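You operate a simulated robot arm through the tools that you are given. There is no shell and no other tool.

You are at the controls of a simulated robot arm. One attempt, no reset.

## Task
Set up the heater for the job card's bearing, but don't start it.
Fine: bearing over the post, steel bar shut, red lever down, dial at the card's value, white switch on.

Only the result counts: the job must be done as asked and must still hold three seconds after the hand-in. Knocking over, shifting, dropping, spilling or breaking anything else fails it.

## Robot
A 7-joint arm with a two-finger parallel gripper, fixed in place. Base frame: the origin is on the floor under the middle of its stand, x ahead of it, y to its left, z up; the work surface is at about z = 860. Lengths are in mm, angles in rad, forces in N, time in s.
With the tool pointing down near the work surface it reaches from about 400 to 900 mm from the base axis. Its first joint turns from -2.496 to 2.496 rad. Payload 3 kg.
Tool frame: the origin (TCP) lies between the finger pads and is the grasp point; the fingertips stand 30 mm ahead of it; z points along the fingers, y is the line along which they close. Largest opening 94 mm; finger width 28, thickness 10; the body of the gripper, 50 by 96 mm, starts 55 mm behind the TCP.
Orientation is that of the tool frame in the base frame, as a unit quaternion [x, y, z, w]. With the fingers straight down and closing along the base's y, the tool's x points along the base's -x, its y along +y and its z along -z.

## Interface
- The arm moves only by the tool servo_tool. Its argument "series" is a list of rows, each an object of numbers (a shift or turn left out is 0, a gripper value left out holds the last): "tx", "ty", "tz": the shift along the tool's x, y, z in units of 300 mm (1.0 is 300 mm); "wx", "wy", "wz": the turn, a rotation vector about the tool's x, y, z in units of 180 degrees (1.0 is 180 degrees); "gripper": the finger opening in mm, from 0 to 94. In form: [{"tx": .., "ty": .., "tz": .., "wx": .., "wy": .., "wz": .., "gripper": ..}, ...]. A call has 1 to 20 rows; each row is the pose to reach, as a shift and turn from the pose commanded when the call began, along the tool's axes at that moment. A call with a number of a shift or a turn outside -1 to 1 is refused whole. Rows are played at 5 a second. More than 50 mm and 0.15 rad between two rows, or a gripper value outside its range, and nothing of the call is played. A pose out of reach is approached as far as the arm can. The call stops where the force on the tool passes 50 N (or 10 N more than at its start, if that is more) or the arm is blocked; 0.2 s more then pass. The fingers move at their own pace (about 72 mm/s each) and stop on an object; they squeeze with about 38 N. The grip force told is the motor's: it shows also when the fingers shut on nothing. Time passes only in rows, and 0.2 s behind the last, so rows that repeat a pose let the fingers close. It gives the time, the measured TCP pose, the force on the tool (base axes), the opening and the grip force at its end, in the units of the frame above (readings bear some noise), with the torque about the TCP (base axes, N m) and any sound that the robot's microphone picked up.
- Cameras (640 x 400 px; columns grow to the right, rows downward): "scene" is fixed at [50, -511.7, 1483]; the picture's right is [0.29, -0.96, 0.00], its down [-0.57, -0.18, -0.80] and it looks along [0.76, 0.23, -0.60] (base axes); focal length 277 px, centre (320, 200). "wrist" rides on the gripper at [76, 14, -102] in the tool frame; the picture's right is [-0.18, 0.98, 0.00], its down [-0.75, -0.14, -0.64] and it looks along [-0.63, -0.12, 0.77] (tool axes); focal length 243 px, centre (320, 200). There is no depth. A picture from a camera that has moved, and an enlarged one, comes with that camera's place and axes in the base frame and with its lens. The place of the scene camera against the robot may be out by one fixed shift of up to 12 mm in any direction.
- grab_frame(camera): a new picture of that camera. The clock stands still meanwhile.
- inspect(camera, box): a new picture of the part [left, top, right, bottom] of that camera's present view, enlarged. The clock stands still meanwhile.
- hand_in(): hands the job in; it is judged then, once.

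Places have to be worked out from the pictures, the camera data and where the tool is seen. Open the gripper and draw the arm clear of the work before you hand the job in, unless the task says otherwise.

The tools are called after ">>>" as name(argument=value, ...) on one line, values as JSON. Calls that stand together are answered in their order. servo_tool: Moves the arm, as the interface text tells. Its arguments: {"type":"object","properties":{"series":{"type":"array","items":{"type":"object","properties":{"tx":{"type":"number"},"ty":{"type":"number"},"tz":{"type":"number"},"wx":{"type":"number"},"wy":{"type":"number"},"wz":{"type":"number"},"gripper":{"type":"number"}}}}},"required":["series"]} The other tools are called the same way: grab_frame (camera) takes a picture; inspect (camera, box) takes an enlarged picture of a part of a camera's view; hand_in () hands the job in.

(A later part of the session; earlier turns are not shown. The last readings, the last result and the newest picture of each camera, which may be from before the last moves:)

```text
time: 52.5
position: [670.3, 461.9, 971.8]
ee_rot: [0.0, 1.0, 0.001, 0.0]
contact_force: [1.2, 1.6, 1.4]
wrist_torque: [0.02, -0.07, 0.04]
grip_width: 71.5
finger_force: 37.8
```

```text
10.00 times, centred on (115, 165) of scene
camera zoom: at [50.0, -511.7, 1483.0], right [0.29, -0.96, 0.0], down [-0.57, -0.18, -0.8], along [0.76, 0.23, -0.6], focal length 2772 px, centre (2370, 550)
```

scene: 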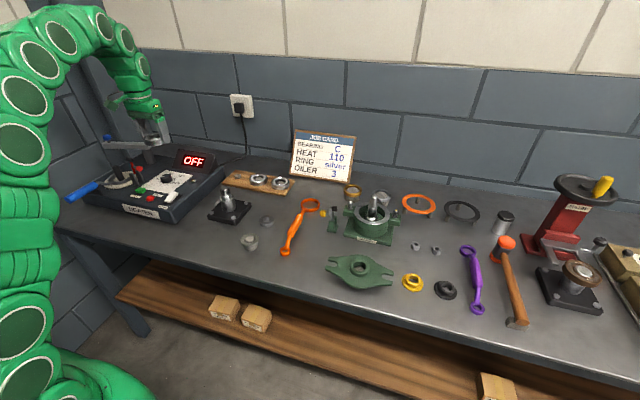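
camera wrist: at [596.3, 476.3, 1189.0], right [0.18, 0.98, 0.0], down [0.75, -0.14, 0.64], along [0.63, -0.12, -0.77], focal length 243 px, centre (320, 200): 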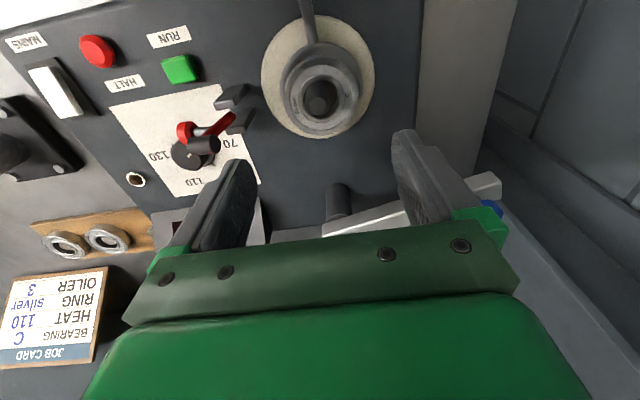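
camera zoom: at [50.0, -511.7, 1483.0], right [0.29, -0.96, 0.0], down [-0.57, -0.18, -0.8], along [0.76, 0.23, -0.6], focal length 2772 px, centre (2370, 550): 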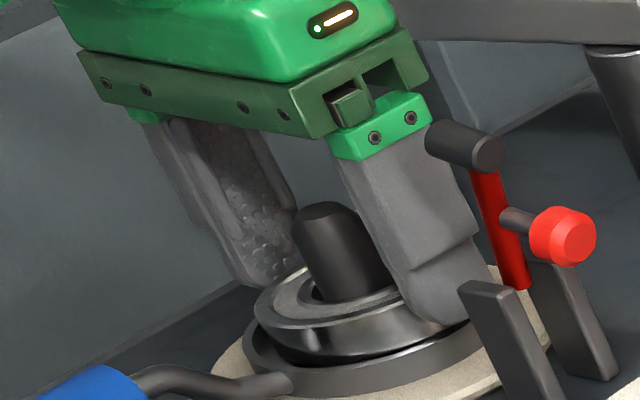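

The bearing is squared in the grip. I ease it 0.7 mm toward −y and −x and press down gently in small steps.

>>> servo_tool(series=[{"ty": -0.002, "tx": 0.002, "tz": 0.003}, {"ty": -0.002, "tx": 0.002, "tz": 0.007}, {"ty": -0.002, "tx": 0.002, "tz": 0.01}, {"ty": -0.002, "tx": 0.002, "tz": 0.01}])

```text
time: 53.5
position: [670.4, 462.7, 969.2]
ee_rot: [0.0, 1.0, 0.001, 0.002]
contact_force: [7.6, 2.3, 35.7]
wrist_torque: [-0.48, -0.26, 0.03]
grip_width: 71.8
finger_force: 38.2
```

Now 36 N is spread more evenly. I look at the contact before going on.

>>> inspect(camera="scene", box=[102, 160, 130, 182])

>>> inspect(camera="wrist", box=[255, 85, 385, 215])

```text
16.00 times, centred on (116, 171) of scene
camera zoom: at [50.0, -511.7, 1483.0], right [0.29, -0.96, 0.0], down [-0.57, -0.18, -0.8], along [0.76, 0.23, -0.6], focal length 4435 px, centre (3584, 664)
```

zoom: 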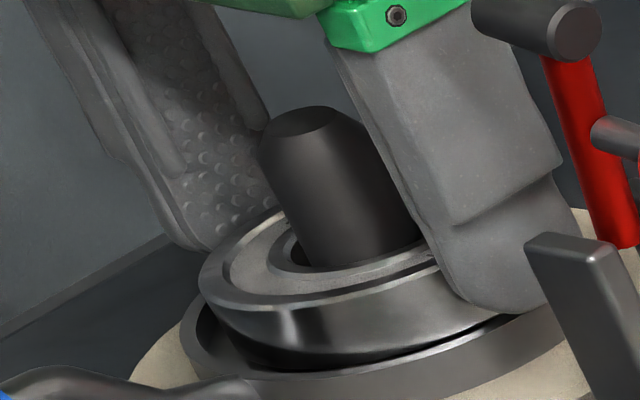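

```text
3.08 times, centred on (320, 150) of wrist
camera zoom: at [593.0, 477.3, 1071.2], right [0.18, 0.98, 0.0], down [0.75, -0.14, 0.64], along [0.63, -0.12, -0.76], focal length 746 px, centre (320, 354)
```

zoom: 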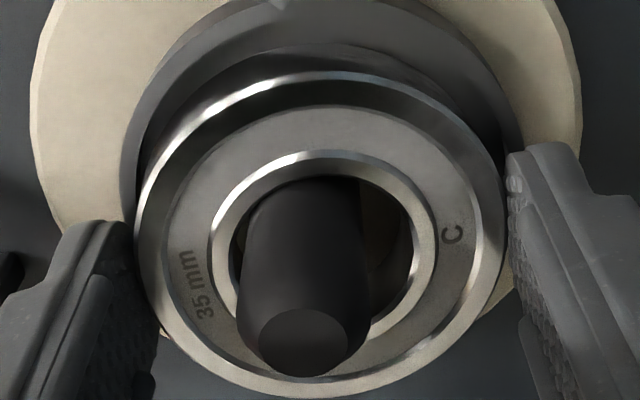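

I relieve the pressure, then open the fingers slightly again to see whether it now stays level.

>>> servo_tool(series=[{"tz": -0.006}, {"tz": -0.011}, {"tz": -0.011, "gripper": 76}, {"tz": -0.011, "gripper": 84}, {"tz": -0.011, "gripper": 84}, {"tz": -0.05}, {"tz": -0.12}, {"tz": -0.12}])

>>> inspect(camera="scene", box=[102, 160, 130, 182])

>>> inspect(camera="wrist", box=[255, 55, 385, 175])

```text
time: 55.3
position: [669.1, 462.3, 1003.5]
ee_rot: [-0.002, 1.0, 0.0, 0.0]
contact_force: [0.4, -1.2, -0.5]
wrist_torque: [-0.02, 0.01, -0.03]
grip_width: 83.7
finger_force: 0.1
```

```text
16.00 times, centred on (116, 171) of scene
camera zoom: at [50.0, -511.7, 1483.0], right [0.29, -0.96, 0.0], down [-0.57, -0.18, -0.8], along [0.76, 0.23, -0.6], focal length 4435 px, centre (3584, 664)
```

zoom: 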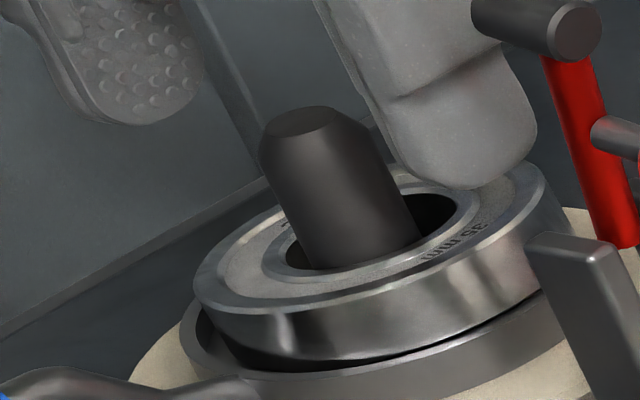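

```text
3.33 times, centred on (320, 115) of wrist
camera zoom: at [591.8, 478.5, 1105.7], right [0.18, 0.98, 0.0], down [0.75, -0.14, 0.64], along [0.63, -0.12, -0.77], focal length 809 px, centre (320, 483)
```

zoom: 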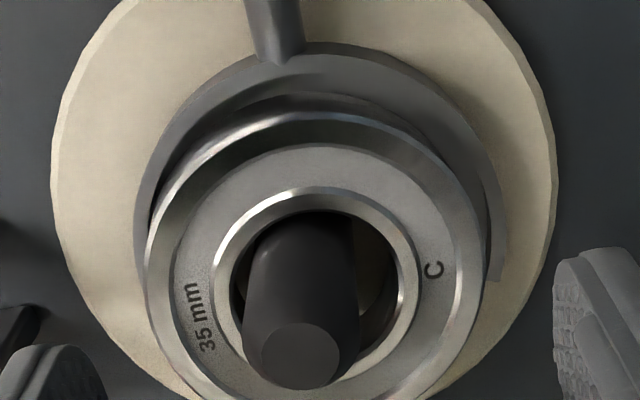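

The wall height visible in the scene shows the +y/−x side down in the fork's recess and the −y/+x side still up on the rim. I regrip 1.5 mm further toward +y (and 0.6 mm toward −x) and test again with light pressure.

>>> servo_tool(series=[{"tx": 0.002, "ty": 0.005, "tz": 0.05}, {"tx": 0.002, "ty": 0.005, "tz": 0.09}, {"tx": 0.002, "ty": 0.005, "tz": 0.105}, {"tx": 0.002, "ty": 0.005, "tz": 0.105, "gripper": 60}, {"tx": 0.002, "ty": 0.005, "tz": 0.105, "gripper": 60}, {"tx": 0.002, "ty": 0.005, "tz": 0.105, "gripper": 60}])

>>> servo_tool(series=[{"tz": 0.003}, {"tz": 0.006}, {"tz": 0.006}])

```text
time: 56.7
position: [668.9, 464.3, 972.4]
ee_rot: [-0.001, 1.0, 0.0, -0.001]
contact_force: [0.4, 1.3, 0.3]
wrist_torque: [-0.02, -0.04, 0.0]
grip_width: 71.0
finger_force: 38.3
```

```text
time: 57.5
position: [668.7, 463.8, 971.0]
ee_rot: [-0.001, 1.0, 0.001, 0.001]
contact_force: [-1.2, 5.2, 24.6]
wrist_torque: [0.03, 0.88, -0.1]
grip_width: 71.2
finger_force: 38.0
```

Now the contact point is at (−34, −7) mm from the TCP, so y is centred and the −x edge is on the rim. I unload, shift +1.5 mm in x, and press again.

>>> servo_tool(series=[{"tz": -0.006}, {"tz": -0.006, "tx": -0.005}, {"tz": 0.0, "tx": -0.005}, {"tz": 0.003, "tx": -0.005}, {"tz": 0.003, "tx": -0.005}])

```text
time: 58.7
position: [671.5, 462.8, 971.2]
ee_rot: [0.0, 1.0, 0.001, 0.002]
contact_force: [-5.2, -1.7, 36.7]
wrist_torque: [-0.08, 0.27, 0.01]
grip_width: 71.1
finger_force: 37.8
```

The load is now centred at (−2, −0.5) mm, i.e. evenly supported. I look at both views.

>>> inspect(camera="scene", box=[102, 160, 130, 182])

>>> inspect(camera="wrist", box=[255, 75, 385, 215])

```text
16.00 times, centred on (116, 171) of scene
camera zoom: at [50.0, -511.7, 1483.0], right [0.29, -0.96, 0.0], down [-0.57, -0.18, -0.8], along [0.76, 0.23, -0.6], focal length 4435 px, centre (3584, 664)
```

zoom: 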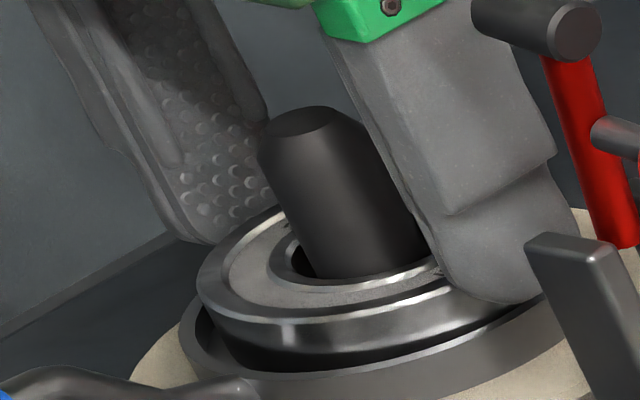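

```text
2.86 times, centred on (320, 145) of wrist
camera zoom: at [593.9, 478.3, 1073.1], right [0.18, 0.98, 0.0], down [0.75, -0.14, 0.64], along [0.63, -0.12, -0.77], focal length 693 px, centre (320, 357)
```

zoom: 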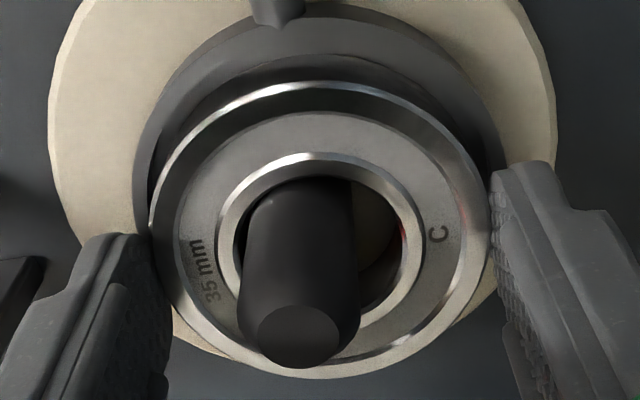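

It now looks level and sunk evenly. I unload and release, then rise to inspect.

>>> servo_tool(series=[{"tz": -0.006}, {"tz": -0.012}, {"tz": -0.012, "gripper": 76}, {"tz": -0.012, "gripper": 84}, {"tz": -0.012, "gripper": 84}, {"tz": -0.05}, {"tz": -0.12}, {"tz": -0.12}])

>>> inspect(camera="scene", box=[102, 160, 130, 182])

>>> inspect(camera="wrist", box=[255, 55, 385, 175])

```text
time: 60.5
position: [670.9, 463.9, 1004.8]
ee_rot: [-0.001, 1.0, 0.001, 0.001]
contact_force: [0.1, -0.1, -0.4]
wrist_torque: [-0.03, 0.0, 0.0]
grip_width: 84.1
finger_force: 0.1
```

```text
16.00 times, centred on (116, 171) of scene
camera zoom: at [50.0, -511.7, 1483.0], right [0.29, -0.96, 0.0], down [-0.57, -0.18, -0.8], along [0.76, 0.23, -0.6], focal length 4435 px, centre (3584, 664)
```

zoom: 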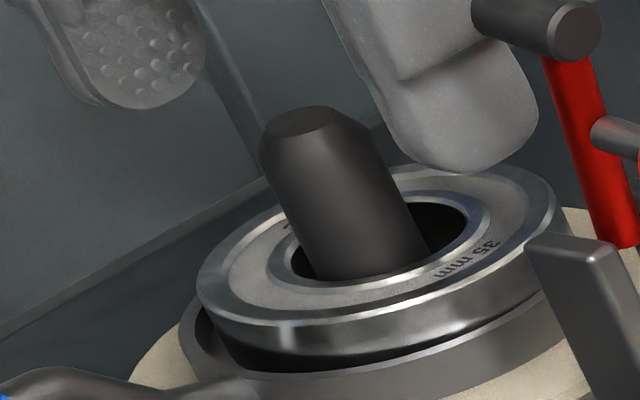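

```text
3.33 times, centred on (320, 115) of wrist
camera zoom: at [594.0, 479.0, 1108.3], right [0.18, 0.98, 0.0], down [0.75, -0.14, 0.64], along [0.63, -0.12, -0.77], focal length 809 px, centre (320, 483)
```

zoom: 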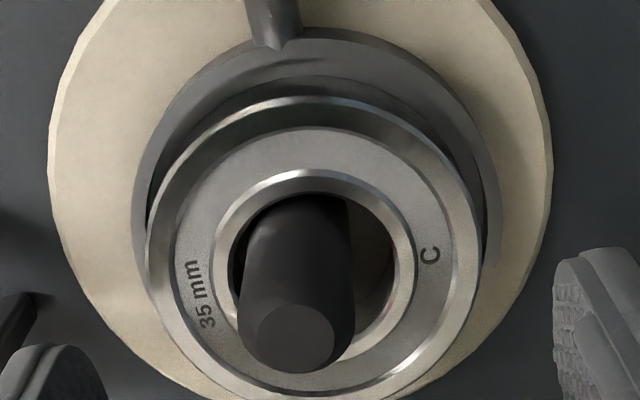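

The bearing is now level and evenly seated in the fork's recess, over the post. The lifter as a whole is still ~3 mm off its first place, so I'll go back to its handle and shift it that last bit with the bearing riding on it.

>>> servo_tool(series=[{"tz": -0.12}, {"tz": -0.25, "gripper": 94}, {"tz": -0.25, "tx": 0.15}, {"tz": -0.25, "tx": 0.3}, {"tz": -0.25, "tx": 0.42}, {"tz": -0.25, "tx": 0.487}, {"tz": -0.25, "tx": 0.487}])

>>> inspect(camera="wrist", box=[250, 30, 410, 230])

```text
time: 62.1
position: [526.8, 463.0, 1082.7]
ee_rot: [-0.001, 1.0, 0.0, 0.001]
contact_force: [0.2, 0.3, 0.0]
wrist_torque: [0.01, 0.0, -0.01]
grip_width: 94.1
finger_force: 0.0
```

```text
2.00 times, centred on (330, 130) of wrist
camera zoom: at [449.5, 477.5, 1184.2], right [0.18, 0.98, 0.0], down [0.75, -0.14, 0.64], along [0.63, -0.12, -0.77], focal length 485 px, centre (300, 340)
```

zoom: 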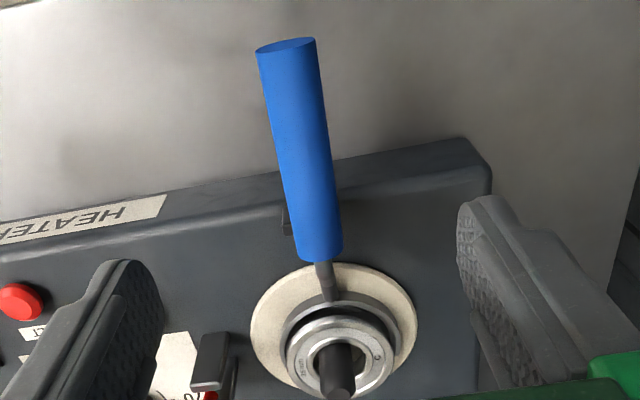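

The handle axis is at y ≈ 465 (originally ≈ 461.5) and about 3 mm too far in +x. I descend onto it, grip, and move it (−2.5, −3.5) mm.

>>> servo_tool(series=[{"ty": 0.0067, "tz": 0.1}, {"ty": 0.0067, "tz": 0.22}, {"ty": 0.0067, "tz": 0.33}, {"ty": 0.0067, "tz": 0.39}, {"ty": 0.0067, "tz": 0.413}, {"ty": 0.0067, "tz": 0.413, "gripper": 20}, {"ty": 0.0067, "tz": 0.413, "gripper": 20}, {"ty": 0.0067, "tz": 0.413, "gripper": 20}, {"ty": 0.0067, "tz": 0.413, "gripper": 20}])

```text
time: 64.1
position: [525.6, 466.3, 955.5]
ee_rot: [0.0, 1.0, 0.001, -0.001]
contact_force: [1.9, -3.0, 0.8]
wrist_torque: [0.02, -0.06, -0.34]
grip_width: 29.0
finger_force: 38.3
```

>>> servo_tool(series=[{"tx": 0.003, "ty": -0.004}, {"tx": 0.006, "ty": -0.009}, {"tx": 0.0083, "ty": -0.013}, {"tx": 0.0083, "ty": -0.013}])

>>> inspect(camera="scene", box=[60, 125, 160, 190])

```text
time: 65.1
position: [521.3, 461.0, 957.1]
ee_rot: [-0.002, 1.0, 0.0, 0.0]
contact_force: [0.2, 0.4, -2.9]
wrist_torque: [0.0, 0.76, 0.02]
grip_width: 29.1
finger_force: 37.8
```

```text
6.15 times, centred on (110, 158) of scene
camera zoom: at [50.0, -511.7, 1483.0], right [0.29, -0.96, 0.0], down [-0.57, -0.18, -0.8], along [0.76, 0.23, -0.6], focal length 1706 px, centre (1612, 462)
```

zoom: 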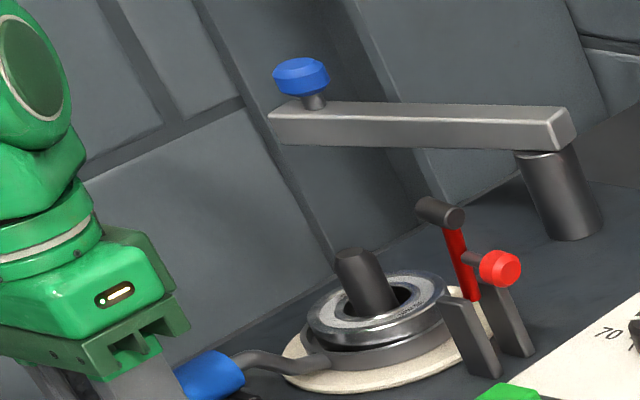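

The lifter carries the bearing along nicely. I release, rise and go back to the reference viewpoint to compare.

>>> servo_tool(series=[{"gripper": 50}, {"gripper": 94}, {"gripper": 94}, {"gripper": 94}, {"tz": -0.1}, {"tz": -0.2}, {"tz": -0.345}, {"tz": -0.45}, {"tz": -0.58, "tx": 0.02}, {"tz": -0.738, "tx": 0.05}, {"tz": -0.738, "tx": 0.06, "ty": -0.1}, {"tz": -0.738, "tx": 0.06, "ty": -0.14}, {"tz": -0.738, "tx": 0.06, "ty": -0.14}])

>>> grab_frame(camera="wrist")

>>> inspect(camera="wrist", box=[170, 80, 430, 245])

>>> inspect(camera="scene", box=[102, 160, 130, 182])

```text
time: 67.9
position: [502.5, 419.1, 1174.8]
ee_rot: [0.0, 1.0, 0.0, 0.0]
contact_force: [-0.5, -0.5, -0.5]
wrist_torque: [0.0, -0.01, -0.01]
grip_width: 94.0
finger_force: 0.0
```

```text
taken
camera wrist: at [425.8, 435.2, 1277.5], right [0.18, 0.98, 0.0], down [0.75, -0.14, 0.64], along [0.63, -0.12, -0.77], focal length 243 px, centre (320, 200)
```

wrist: 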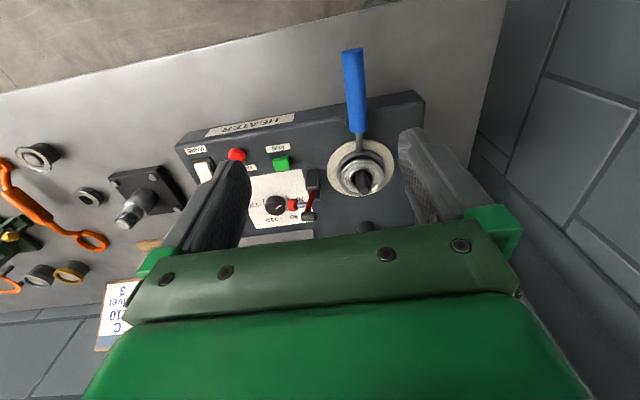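

```text
2.42 times, centred on (300, 162) of wrist
camera zoom: at [425.8, 435.2, 1277.5], right [0.18, 0.98, 0.0], down [0.75, -0.14, 0.64], along [0.63, -0.12, -0.77], focal length 588 px, centre (368, 291)
```

zoom: 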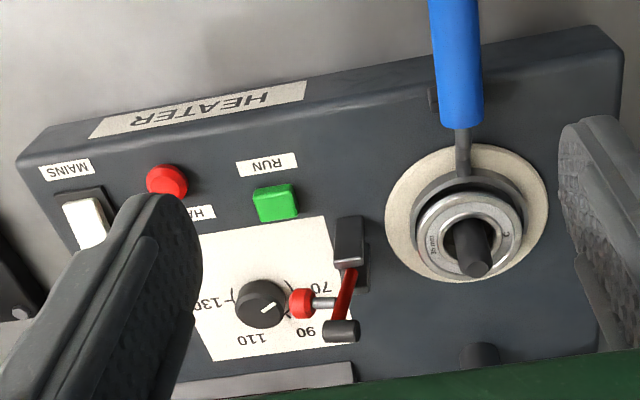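

```text
16.00 times, centred on (116, 171) of scene
camera zoom: at [50.0, -511.7, 1483.0], right [0.29, -0.96, 0.0], down [-0.57, -0.18, -0.8], along [0.76, 0.23, -0.6], focal length 4435 px, centre (3584, 664)
```

zoom: 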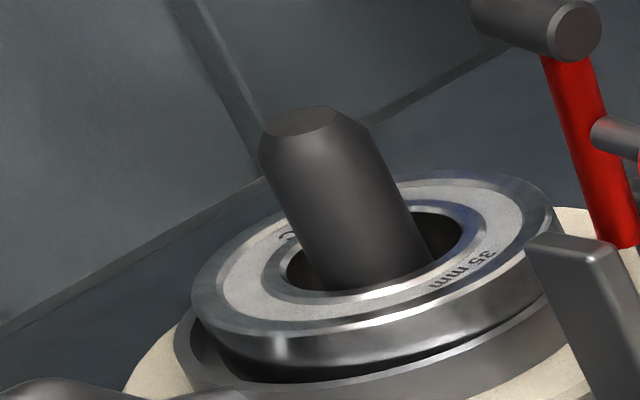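

The lifter now matches its first position within about a millimetre, and the bearing sits level round the post. Next is the bar: its knob is near (776, 601, 1023), beyond vertical reach, so I turn to face it and tilt the tool outward for a look.

>>> servo_tool(series=[{"tx": -0.09, "ty": 0.055, "tz": 0.02, "wz": -0.035}, {"tx": -0.185, "ty": 0.11, "tz": 0.04, "wz": -0.07}, {"tx": -0.28, "ty": 0.165, "tz": 0.06, "wz": -0.105}, {"tx": -0.37, "ty": 0.22, "tz": 0.08, "wz": -0.14}, {"tx": -0.465, "ty": 0.275, "tz": 0.1, "wz": -0.175}, {"tx": -0.557, "ty": 0.327, "tz": 0.117, "wz": -0.209}, {"tx": -0.557, "ty": 0.327, "tz": 0.117, "wz": -0.209}])

>>> servo_tool(series=[{"wy": -0.04}, {"wy": -0.08}, {"wy": -0.12}, {"wy": -0.1667}, {"wy": -0.1667}])

>>> grab_frame(camera="wrist")

>>> grab_frame(camera="scene")

```text
time: 69.5
position: [650.3, 504.6, 1117.4]
ee_rot: [-0.324, 0.946, 0.0, 0.001]
contact_force: [-0.1, -0.6, 0.0]
wrist_torque: [0.01, 0.01, -0.03]
grip_width: 93.8
finger_force: 0.0
out of reach, approached as far as the arm can: row 5, 6, 7
```

```text
time: 70.7
position: [649.2, 504.5, 1119.4]
ee_rot: [-0.312, 0.914, 0.083, 0.245]
contact_force: [-0.1, 0.2, 0.5]
wrist_torque: [-0.04, 0.01, 0.01]
grip_width: 93.9
finger_force: 0.0
```

```text
taken
camera wrist: at [547.0, 445.9, 1168.9], right [-0.48, 0.88, 0.09], down [0.35, 0.09, 0.93], along [0.81, 0.48, -0.35], focal length 243 px, centre (320, 200)
```

wrist: 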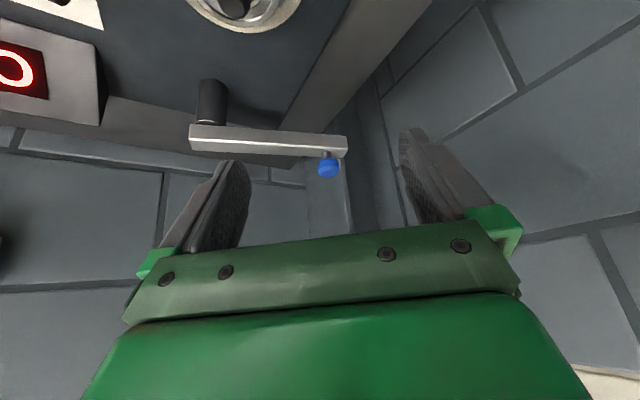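

```text
taken
```

scene: 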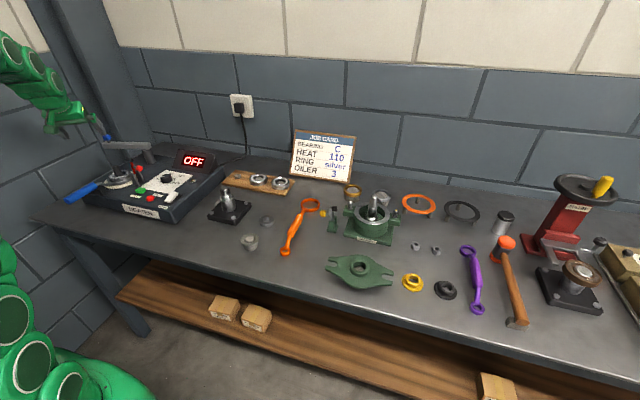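

The bar, knob and pillar are well visible from here; I enlarge to triangulate them.

>>> inspect(camera="wrist", box=[180, 60, 360, 190])

```text
3.08 times, centred on (270, 125) of wrist
camera zoom: at [547.0, 445.9, 1168.9], right [-0.48, 0.88, 0.09], down [0.35, 0.09, 0.93], along [0.81, 0.48, -0.35], focal length 746 px, centre (474, 431)
```

zoom: 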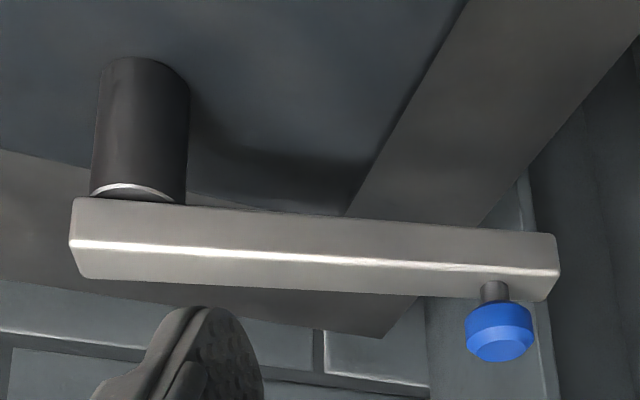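

I locate the knob at about (772, 592, 1029), 27 mm across, with the bar's top near z 1007. I tilt to 45° for reach, set the opening to 60, and go to a point 70 mm short of it.

>>> servo_tool(series=[{"wy": -0.03, "gripper": 60}, {"wy": -0.06}, {"wy": -0.0833}, {"wy": -0.0833}])

>>> servo_tool(series=[{"tx": -0.047, "ty": -0.006, "tz": 0.09}, {"tx": -0.095, "ty": -0.012, "tz": 0.18}, {"tx": -0.143, "ty": -0.018, "tz": 0.276}, {"tx": -0.143, "ty": -0.018, "tz": 0.276}])

>>> grab_frame(camera="wrist")

>>> inspect(camera="scene", box=[60, 90, 190, 190])

```text
time: 71.7
position: [647.8, 504.5, 1118.7]
ee_rot: [-0.298, 0.874, 0.124, 0.364]
contact_force: [-0.1, 0.4, 0.1]
wrist_torque: [-0.02, -0.02, 0.01]
grip_width: 59.9
finger_force: 0.1
```

```text
time: 72.7
position: [725.5, 553.3, 1090.0]
ee_rot: [-0.299, 0.874, 0.124, 0.362]
contact_force: [0.0, -0.4, 0.4]
wrist_torque: [-0.01, -0.02, 0.04]
grip_width: 60.1
finger_force: 0.1
```

```text
taken
camera wrist: at [615.6, 489.0, 1109.1], right [-0.5, 0.86, 0.13], down [0.15, -0.06, 0.99], along [0.85, 0.51, -0.1], focal length 243 px, centre (320, 200)
```

wrist: 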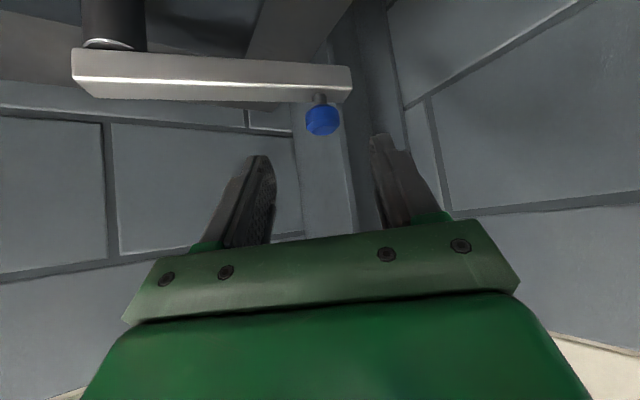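

```text
4.00 times, centred on (125, 140) of scene
camera zoom: at [50.0, -511.7, 1483.0], right [0.29, -0.96, 0.0], down [-0.57, -0.18, -0.8], along [0.76, 0.23, -0.6], focal length 1109 px, centre (1100, 440)
```

zoom: 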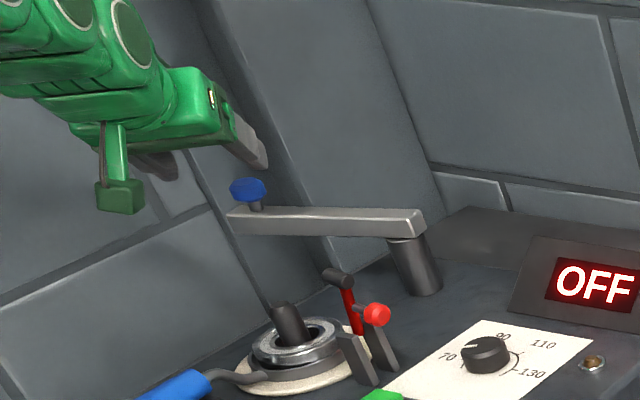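

The knob is straight ahead along the tool axis, about 67 mm from grasp depth. I advance most of the way and look again.

>>> servo_tool(series=[{"tx": 0.002, "ty": 0.004, "tz": 0.05}, {"tx": 0.004, "ty": 0.0077, "tz": 0.1}, {"tx": 0.004, "ty": 0.0077, "tz": 0.14}, {"tx": 0.004, "ty": 0.0077, "tz": 0.14}])

>>> grab_frame(camera="wrist")

>>> inspect(camera="scene", box=[70, 110, 150, 170])

```text
time: 73.7
position: [744.9, 571.9, 1059.7]
ee_rot: [-0.298, 0.874, 0.123, 0.363]
contact_force: [-0.5, -0.3, -0.3]
wrist_torque: [-0.03, -0.03, 0.0]
grip_width: 59.8
finger_force: 0.0
```

```text
taken
camera wrist: at [634.9, 508.5, 1077.9], right [-0.5, 0.86, 0.13], down [0.15, -0.06, 0.99], along [0.85, 0.51, -0.1], focal length 243 px, centre (320, 200)
```

wrist: 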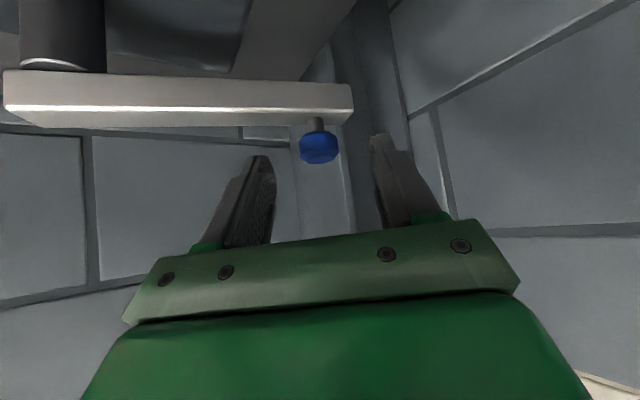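

```text
6.67 times, centred on (110, 140) of scene
camera zoom: at [50.0, -511.7, 1483.0], right [0.29, -0.96, 0.0], down [-0.57, -0.18, -0.8], along [0.76, 0.23, -0.6], focal length 1848 px, centre (1720, 600)
```

zoom: 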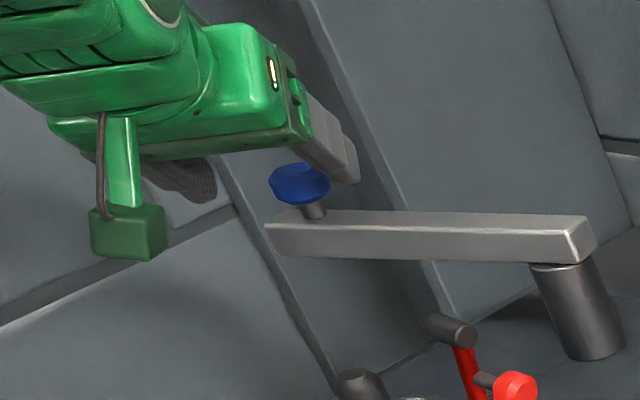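

The knob is on the tool axis, 45 mm ahead of the TCP. I advance 27 mm and close on it.

>>> servo_tool(series=[{"tz": 0.03}, {"tz": 0.06}, {"tz": 0.09}, {"tz": 0.09}])

>>> grab_frame(camera="wrist")

>>> inspect(camera="scene", box=[70, 110, 150, 170])

```text
time: 74.7
position: [760.4, 585.1, 1043.7]
ee_rot: [-0.298, 0.874, 0.124, 0.362]
contact_force: [-0.4, 0.8, -0.8]
wrist_torque: [0.0, 0.05, 0.02]
grip_width: 60.2
finger_force: 0.0
```

```text
taken
camera wrist: at [649.8, 520.8, 1059.9], right [-0.5, 0.86, 0.13], down [0.15, -0.06, 0.99], along [0.85, 0.51, -0.1], focal length 243 px, centre (320, 200)
```

wrist: 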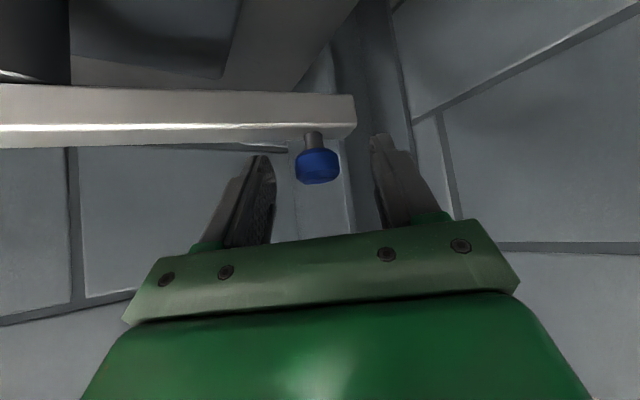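

```text
6.67 times, centred on (110, 140) of scene
camera zoom: at [50.0, -511.7, 1483.0], right [0.29, -0.96, 0.0], down [-0.57, -0.18, -0.8], along [0.76, 0.23, -0.6], focal length 1848 px, centre (1720, 600)
```

zoom: 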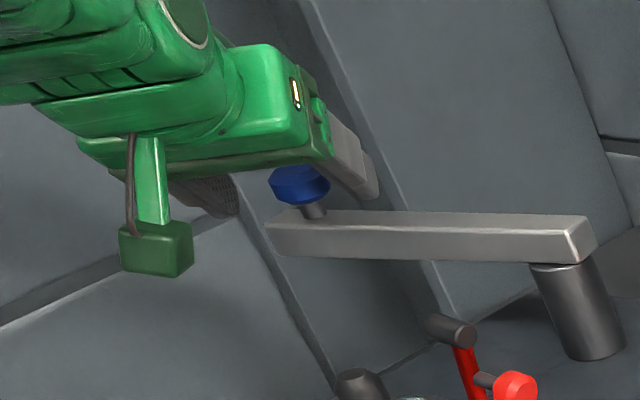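

The knob sits between the pads near the fingertips. I close the gripper on it.

>>> servo_tool(series=[{"gripper": 10}, {"gripper": 10}, {"gripper": 10}, {"gripper": 10}])

>>> grab_frame(camera="wrist")

>>> inspect(camera="scene", box=[70, 110, 150, 170])

```text
time: 75.7
position: [760.2, 584.4, 1042.3]
ee_rot: [-0.297, 0.875, 0.123, 0.363]
contact_force: [6.3, -20.6, 2.8]
wrist_torque: [-0.32, -0.18, -0.15]
grip_width: 27.9
finger_force: 45.3
```

```text
taken
camera wrist: at [650.6, 519.5, 1059.9], right [-0.5, 0.86, 0.13], down [0.15, -0.06, 0.99], along [0.85, 0.51, -0.1], focal length 243 px, centre (320, 200)
```

wrist: 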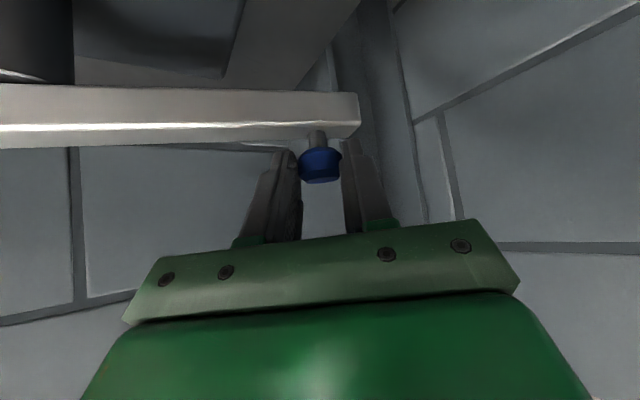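

```text
6.67 times, centred on (110, 140) of scene
camera zoom: at [50.0, -511.7, 1483.0], right [0.29, -0.96, 0.0], down [-0.57, -0.18, -0.8], along [0.76, 0.23, -0.6], focal length 1848 px, centre (1720, 600)
```

zoom: 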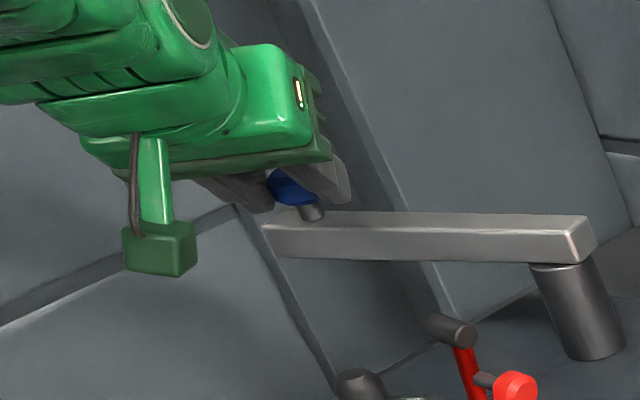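

Knob gripped (28 mm); the −20 N along y shows the true arc is about 2 mm nearer. I pull the bar through the first 10° of its arc around the pillar and watch the forces.

>>> servo_tool(series=[{"tx": 0.0125, "ty": 0.003, "tz": -0.0125}, {"tx": 0.027, "ty": 0.007, "tz": -0.027}, {"tx": 0.041, "ty": 0.0118, "tz": -0.041}, {"tx": 0.0555, "ty": 0.0166, "tz": -0.0556}, {"tx": 0.0555, "ty": 0.0166, "tz": -0.0556}])

>>> inspect(camera="scene", box=[70, 110, 150, 170])

```text
time: 76.9
position: [736.3, 575.9, 1040.7]
ee_rot: [-0.299, 0.874, 0.124, 0.363]
contact_force: [-5.0, 4.0, 5.3]
wrist_torque: [0.02, -0.16, -0.22]
grip_width: 27.5
finger_force: 44.7
```

```text
6.67 times, centred on (110, 140) of scene
camera zoom: at [50.0, -511.7, 1483.0], right [0.29, -0.96, 0.0], down [-0.57, -0.18, -0.8], along [0.76, 0.23, -0.6], focal length 1848 px, centre (1720, 600)
```

zoom: 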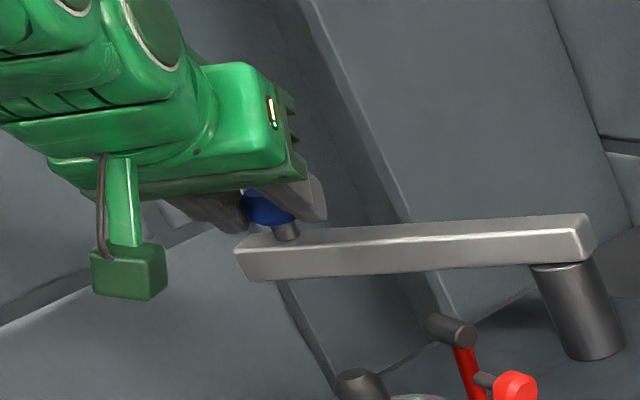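

The bar swings freely (about 5 N). I continue the arc to roughly 145°.

>>> servo_tool(series=[{"tx": 0.0223, "ty": 0.0038, "tz": -0.0223}, {"tx": 0.0447, "ty": 0.0065, "tz": -0.0447}, {"tx": 0.0674, "ty": 0.0069, "tz": -0.0674}, {"tx": 0.0899, "ty": 0.005, "tz": -0.0899}, {"tx": 0.1124, "ty": 0.001, "tz": -0.1124}, {"tx": 0.1345, "ty": -0.0051, "tz": -0.1345}, {"tx": 0.1563, "ty": -0.0133, "tz": -0.1563}, {"tx": 0.1563, "ty": -0.0133, "tz": -0.1563}])

>>> inspect(camera="scene", box=[70, 110, 170, 185])

>>> grab_frame(camera="wrist")

```text
time: 78.4
position: [689.1, 540.4, 1041.5]
ee_rot: [-0.3, 0.874, 0.125, 0.362]
contact_force: [-2.9, 3.5, -0.1]
wrist_torque: [0.21, 0.4, 0.26]
grip_width: 27.3
finger_force: 44.7
stopped in row 7: the force on the tool passed its limit at 56 N (the readings are from after the stop); the commanded pose is now the measured one
```

```text
5.33 times, centred on (120, 148) of scene
camera zoom: at [50.0, -511.7, 1483.0], right [0.29, -0.96, 0.0], down [-0.57, -0.18, -0.8], along [0.76, 0.23, -0.6], focal length 1478 px, centre (1387, 480)
```

zoom: 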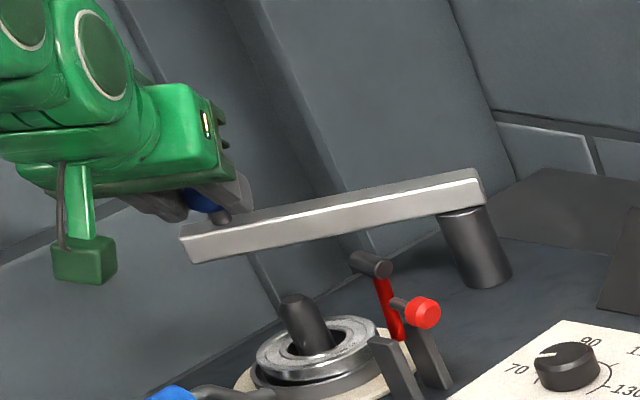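

```text
taken
camera wrist: at [580.2, 475.3, 1059.3], right [-0.5, 0.86, 0.13], down [0.15, -0.06, 0.99], along [0.85, 0.51, -0.09], focal length 243 px, centre (320, 200)
```

wrist: 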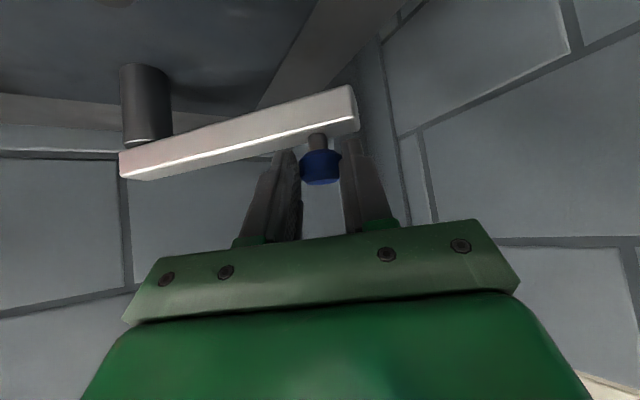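

The stop came from a small radial mismatch; refitting, the pillar is at (805, 461) with a 136.8 mm radius, so the bar is at 140°. I continue on the corrected arc to 160°.

>>> servo_tool(series=[{"tx": 0.0223, "ty": -0.008, "tz": -0.0223}, {"tx": 0.0435, "ty": -0.018, "tz": -0.0435}, {"tx": 0.0645, "ty": -0.0301, "tz": -0.0645}, {"tx": 0.0847, "ty": -0.0442, "tz": -0.0847}, {"tx": 0.1039, "ty": -0.0602, "tz": -0.1039}, {"tx": 0.1039, "ty": -0.0602, "tz": -0.1039}])

>>> inspect(camera="scene", box=[70, 110, 170, 185])

```text
time: 79.8
position: [666.0, 499.7, 1040.5]
ee_rot: [-0.301, 0.873, 0.125, 0.363]
contact_force: [-31.6, 15.6, 6.3]
wrist_torque: [0.7, -0.23, 1.12]
grip_width: 27.5
finger_force: 45.2
```

```text
5.33 times, centred on (120, 148) of scene
camera zoom: at [50.0, -511.7, 1483.0], right [0.29, -0.96, 0.0], down [-0.57, -0.18, -0.8], along [0.76, 0.23, -0.6], focal length 1478 px, centre (1387, 480)
```

zoom: 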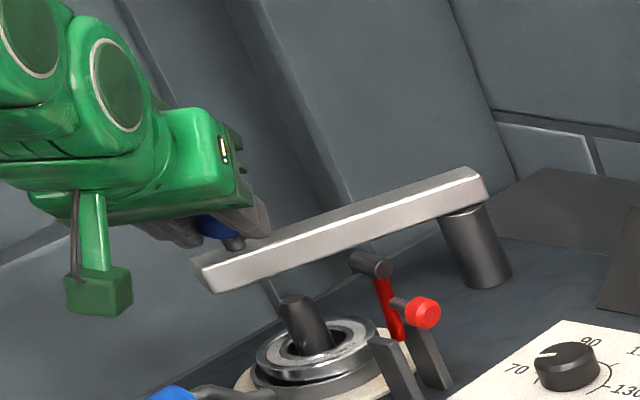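

The bar pushes the tool outward with 35 N, so the true circle is a bit larger there: centre (801, 461), radius 134.5 fits all points. I relieve and continue to about 178°.

>>> servo_tool(series=[{"tx": 0.0031, "ty": 0.0068, "tz": -0.0031}, {"tx": 0.0206, "ty": -0.0115, "tz": -0.0206}, {"tx": 0.0383, "ty": -0.0302, "tz": -0.0383}, {"tx": 0.0549, "ty": -0.0512, "tz": -0.0549}, {"tx": 0.0705, "ty": -0.0732, "tz": -0.0705}, {"tx": 0.0705, "ty": -0.0732, "tz": -0.0705}])

>>> inspect(camera="scene", box=[70, 110, 170, 185])

>>> grab_frame(camera="wrist")

```text
time: 81.2
position: [654.0, 464.8, 1040.2]
ee_rot: [-0.3, 0.874, 0.125, 0.361]
contact_force: [-14.2, 4.8, -1.2]
wrist_torque: [-0.23, 0.66, 0.54]
grip_width: 27.5
finger_force: 45.4
```

```text
5.33 times, centred on (120, 148) of scene
camera zoom: at [50.0, -511.7, 1483.0], right [0.29, -0.96, 0.0], down [-0.57, -0.18, -0.8], along [0.76, 0.23, -0.6], focal length 1478 px, centre (1387, 480)
```

zoom: 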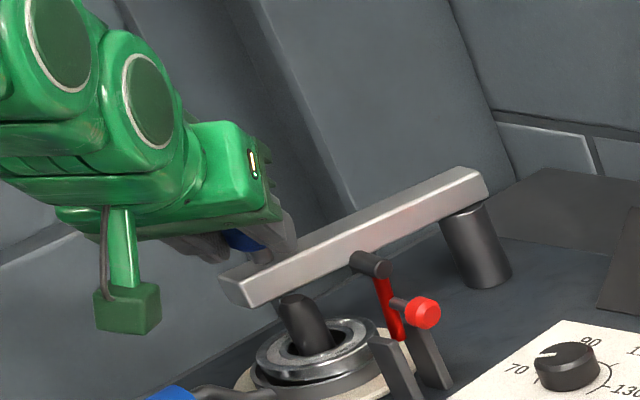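

```text
taken
camera wrist: at [545.7, 398.8, 1058.6], right [-0.5, 0.85, 0.13], down [0.15, -0.06, 0.99], along [0.85, 0.51, -0.1], focal length 243 px, centre (320, 200)
```

wrist: 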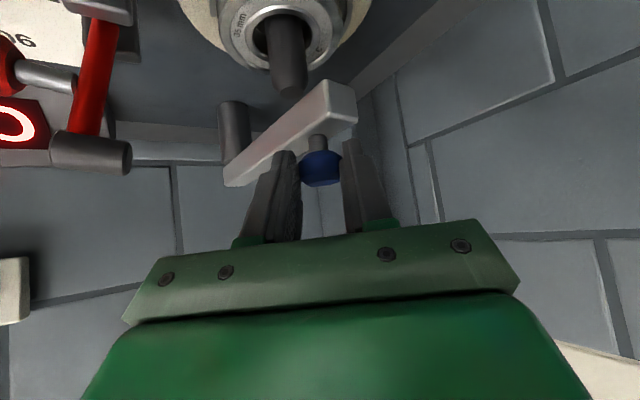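

The bar is at about 175°, just about over the post. I bring it the last ~12 mm and feel for a stop.

>>> servo_tool(series=[{"tx": 0.004, "ty": -0.009, "tz": -0.004}, {"tx": 0.008, "ty": -0.018, "tz": -0.008}, {"tx": 0.012, "ty": -0.027, "tz": -0.012}, {"tx": 0.0156, "ty": -0.0356, "tz": -0.0156}, {"tx": 0.0156, "ty": -0.0356, "tz": -0.0156}])

>>> inspect(camera="scene", box=[70, 110, 170, 185])

>>> grab_frame(camera="wrist")

```text
time: 82.2
position: [656.4, 452.6, 1040.2]
ee_rot: [-0.302, 0.873, 0.124, 0.361]
contact_force: [-5.8, 0.4, 5.0]
wrist_torque: [-0.2, 0.49, 0.07]
grip_width: 27.4
finger_force: 45.0
stopped in row 4: the force on the tool passed its limit at 53 N (the readings are from after the stop); the commanded pose is now the measured one
```

```text
5.33 times, centred on (120, 148) of scene
camera zoom: at [50.0, -511.7, 1483.0], right [0.29, -0.96, 0.0], down [-0.57, -0.18, -0.8], along [0.76, 0.23, -0.6], focal length 1478 px, centre (1387, 480)
```

zoom: 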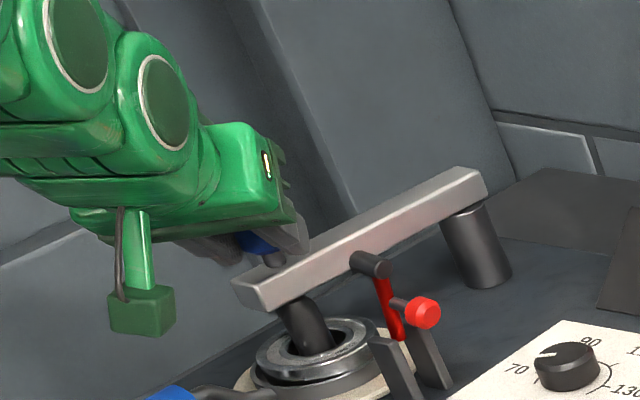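

```text
taken
camera wrist: at [545.8, 387.8, 1059.0], right [-0.5, 0.85, 0.13], down [0.15, -0.06, 0.99], along [0.85, 0.52, -0.1], focal length 243 px, centre (320, 200)
```

wrist: 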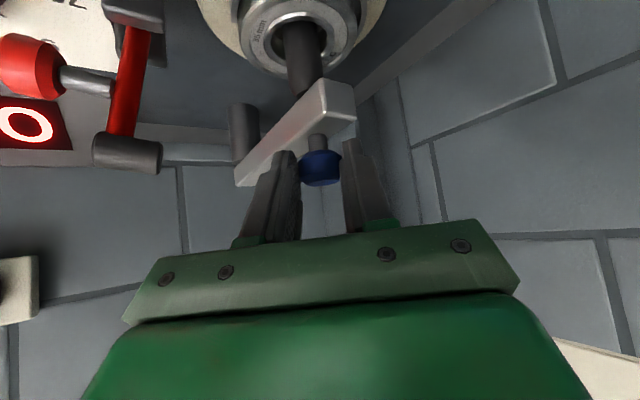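

The stop at knob position (667.6, 461.3) coincides with the bar being straight over the post. I release the knob and back away along the tool axis, then check.

>>> servo_tool(series=[{"gripper": 45}, {"gripper": 56}, {"gripper": 56}, {"tz": -0.1}, {"tz": -0.2}, {"tz": -0.3}, {"tz": -0.3}])

>>> inspect(camera="scene", box=[80, 115, 160, 185])

>>> grab_frame(camera="wrist")

```text
time: 83.8
position: [608.0, 414.0, 1106.3]
ee_rot: [-0.301, 0.874, 0.124, 0.36]
contact_force: [-0.2, -0.1, -0.3]
wrist_torque: [-0.02, -0.01, 0.0]
grip_width: 55.9
finger_force: 0.1
```

```text
5.71 times, centred on (120, 150) of scene
camera zoom: at [50.0, -511.7, 1483.0], right [0.29, -0.96, 0.0], down [-0.57, -0.18, -0.8], along [0.76, 0.23, -0.6], focal length 1584 px, centre (1463, 486)
```

zoom: 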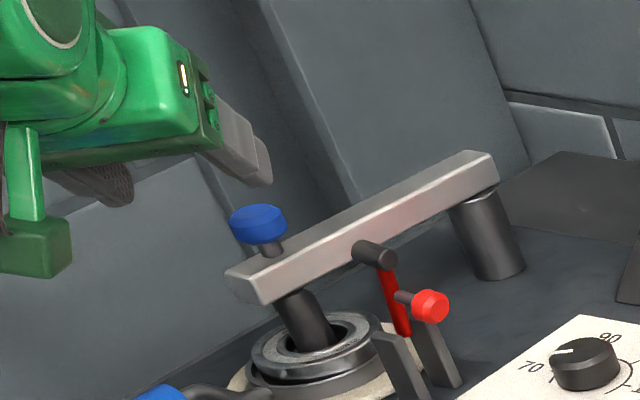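

```text
taken
camera wrist: at [498.5, 348.4, 1123.5], right [-0.5, 0.85, 0.13], down [0.15, -0.06, 0.99], along [0.85, 0.52, -0.1], focal length 243 px, centre (320, 200)
```

wrist: 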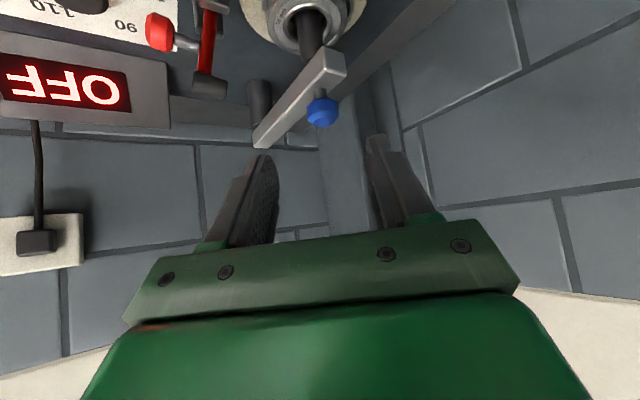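

The bar lies over the post. Now I study the red lever from the front-right at a shallower angle to find its pivot.

>>> servo_tool(series=[{"tx": 0.06, "ty": -0.085, "tz": -0.02}, {"tx": 0.115, "ty": -0.17, "tz": -0.04}, {"tx": 0.173, "ty": -0.256, "tz": -0.06}, {"tx": 0.173, "ty": -0.256, "tz": -0.06}])

>>> grab_frame(camera="wrist")

>>> inspect(camera="wrist", box=[240, 20, 440, 170])

>>> inspect(camera="scene", box=[95, 140, 165, 190])

```text
time: 84.8
position: [615.1, 322.1, 1080.9]
ee_rot: [-0.302, 0.874, 0.124, 0.361]
contact_force: [-0.2, 0.2, -0.4]
wrist_torque: [0.02, 0.0, 0.0]
grip_width: 56.0
finger_force: 0.1
```

```text
taken
camera wrist: at [505.4, 256.4, 1098.7], right [-0.5, 0.85, 0.13], down [0.15, -0.06, 0.99], along [0.85, 0.52, -0.1], focal length 243 px, centre (320, 200)
```

wrist: 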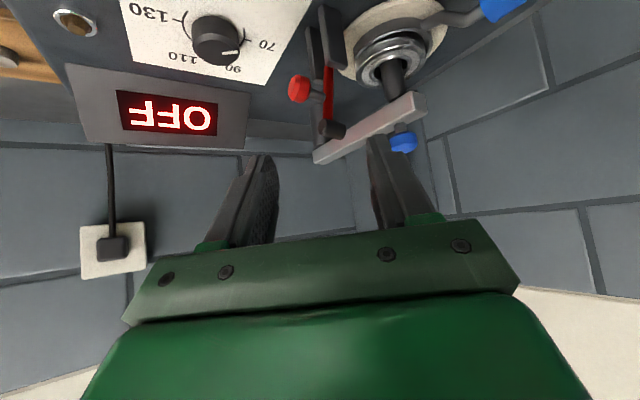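

```text
2.67 times, centred on (340, 95) of wrist
camera zoom: at [505.4, 256.4, 1098.7], right [-0.5, 0.85, 0.13], down [0.15, -0.06, 0.99], along [0.85, 0.52, -0.1], focal length 647 px, centre (267, 480)
```

zoom: 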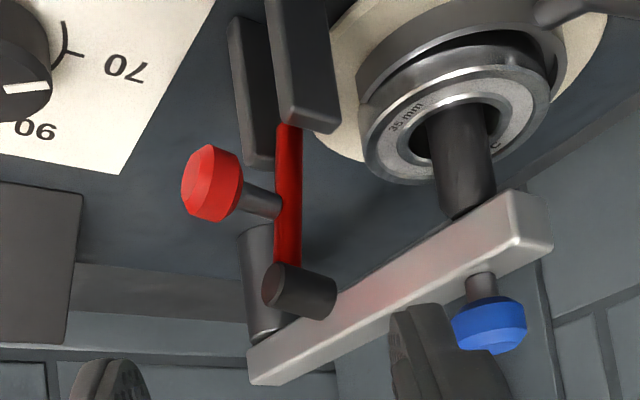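

```text
8.00 times, centred on (130, 165) of scene
camera zoom: at [50.0, -511.7, 1483.0], right [0.29, -0.96, 0.0], down [-0.57, -0.18, -0.8], along [0.76, 0.23, -0.6], focal length 2218 px, centre (1840, 480)
```

zoom: 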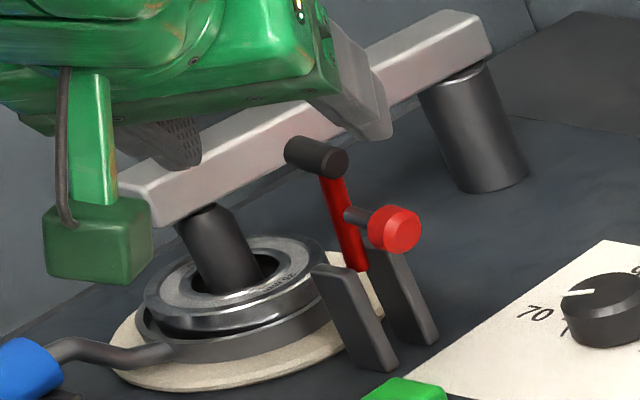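

I see now: the lever leans about 8° back, its knob points toward −y and the black tip toward +y, so it must swing over toward the bearing (+y), with the knob ending upward. I first bring the tool back to vertical.

>>> servo_tool(series=[{"wy": 0.042, "gripper": 0}, {"wy": 0.084}, {"wy": 0.126}, {"wy": 0.168}, {"wy": 0.21}, {"wy": 0.25}, {"wy": 0.25}])

>>> servo_tool(series=[{"wz": 0.042}, {"wz": 0.084}, {"wz": 0.126}, {"wz": 0.168}, {"wz": 0.2094}, {"wz": 0.2094}])

>>> grab_frame(camera="wrist")

```text
time: 86.3
position: [613.5, 322.8, 1080.8]
ee_rot: [-0.325, 0.946, -0.001, -0.002]
contact_force: [-0.3, 0.1, 0.5]
wrist_torque: [0.02, 0.0, 0.0]
grip_width: 0.0
finger_force: 33.4
```

```text
time: 87.8
position: [613.1, 321.9, 1080.3]
ee_rot: [-0.003, 1.0, -0.002, -0.001]
contact_force: [-0.6, 0.4, 0.8]
wrist_torque: [-0.02, 0.02, -0.01]
grip_width: 0.0
finger_force: 32.4
```

```text
taken
camera wrist: at [536.6, 337.2, 1182.2], right [0.18, 0.98, 0.0], down [0.76, -0.14, 0.64], along [0.63, -0.12, -0.77], focal length 243 px, centre (320, 200)
```

wrist: 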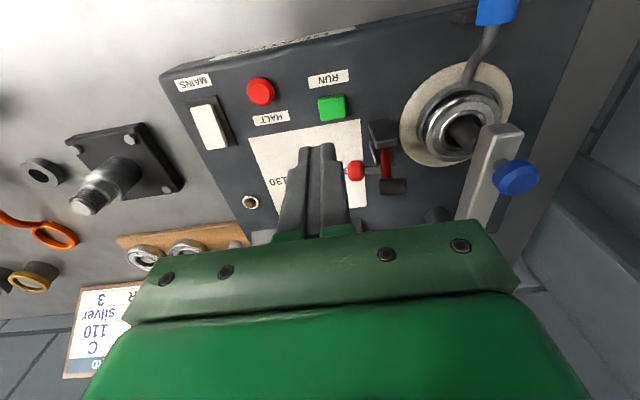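

>>> inspect(camera="wrist", box=[320, 100, 540, 230])

```text
2.91 times, centred on (430, 165) of wrist
camera zoom: at [536.6, 337.2, 1182.2], right [0.18, 0.98, 0.0], down [0.76, -0.14, 0.64], along [0.63, -0.12, -0.77], focal length 706 px, centre (0, 302)
```

zoom: 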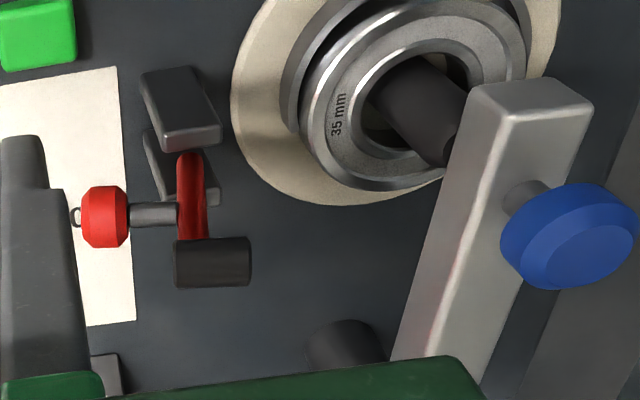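

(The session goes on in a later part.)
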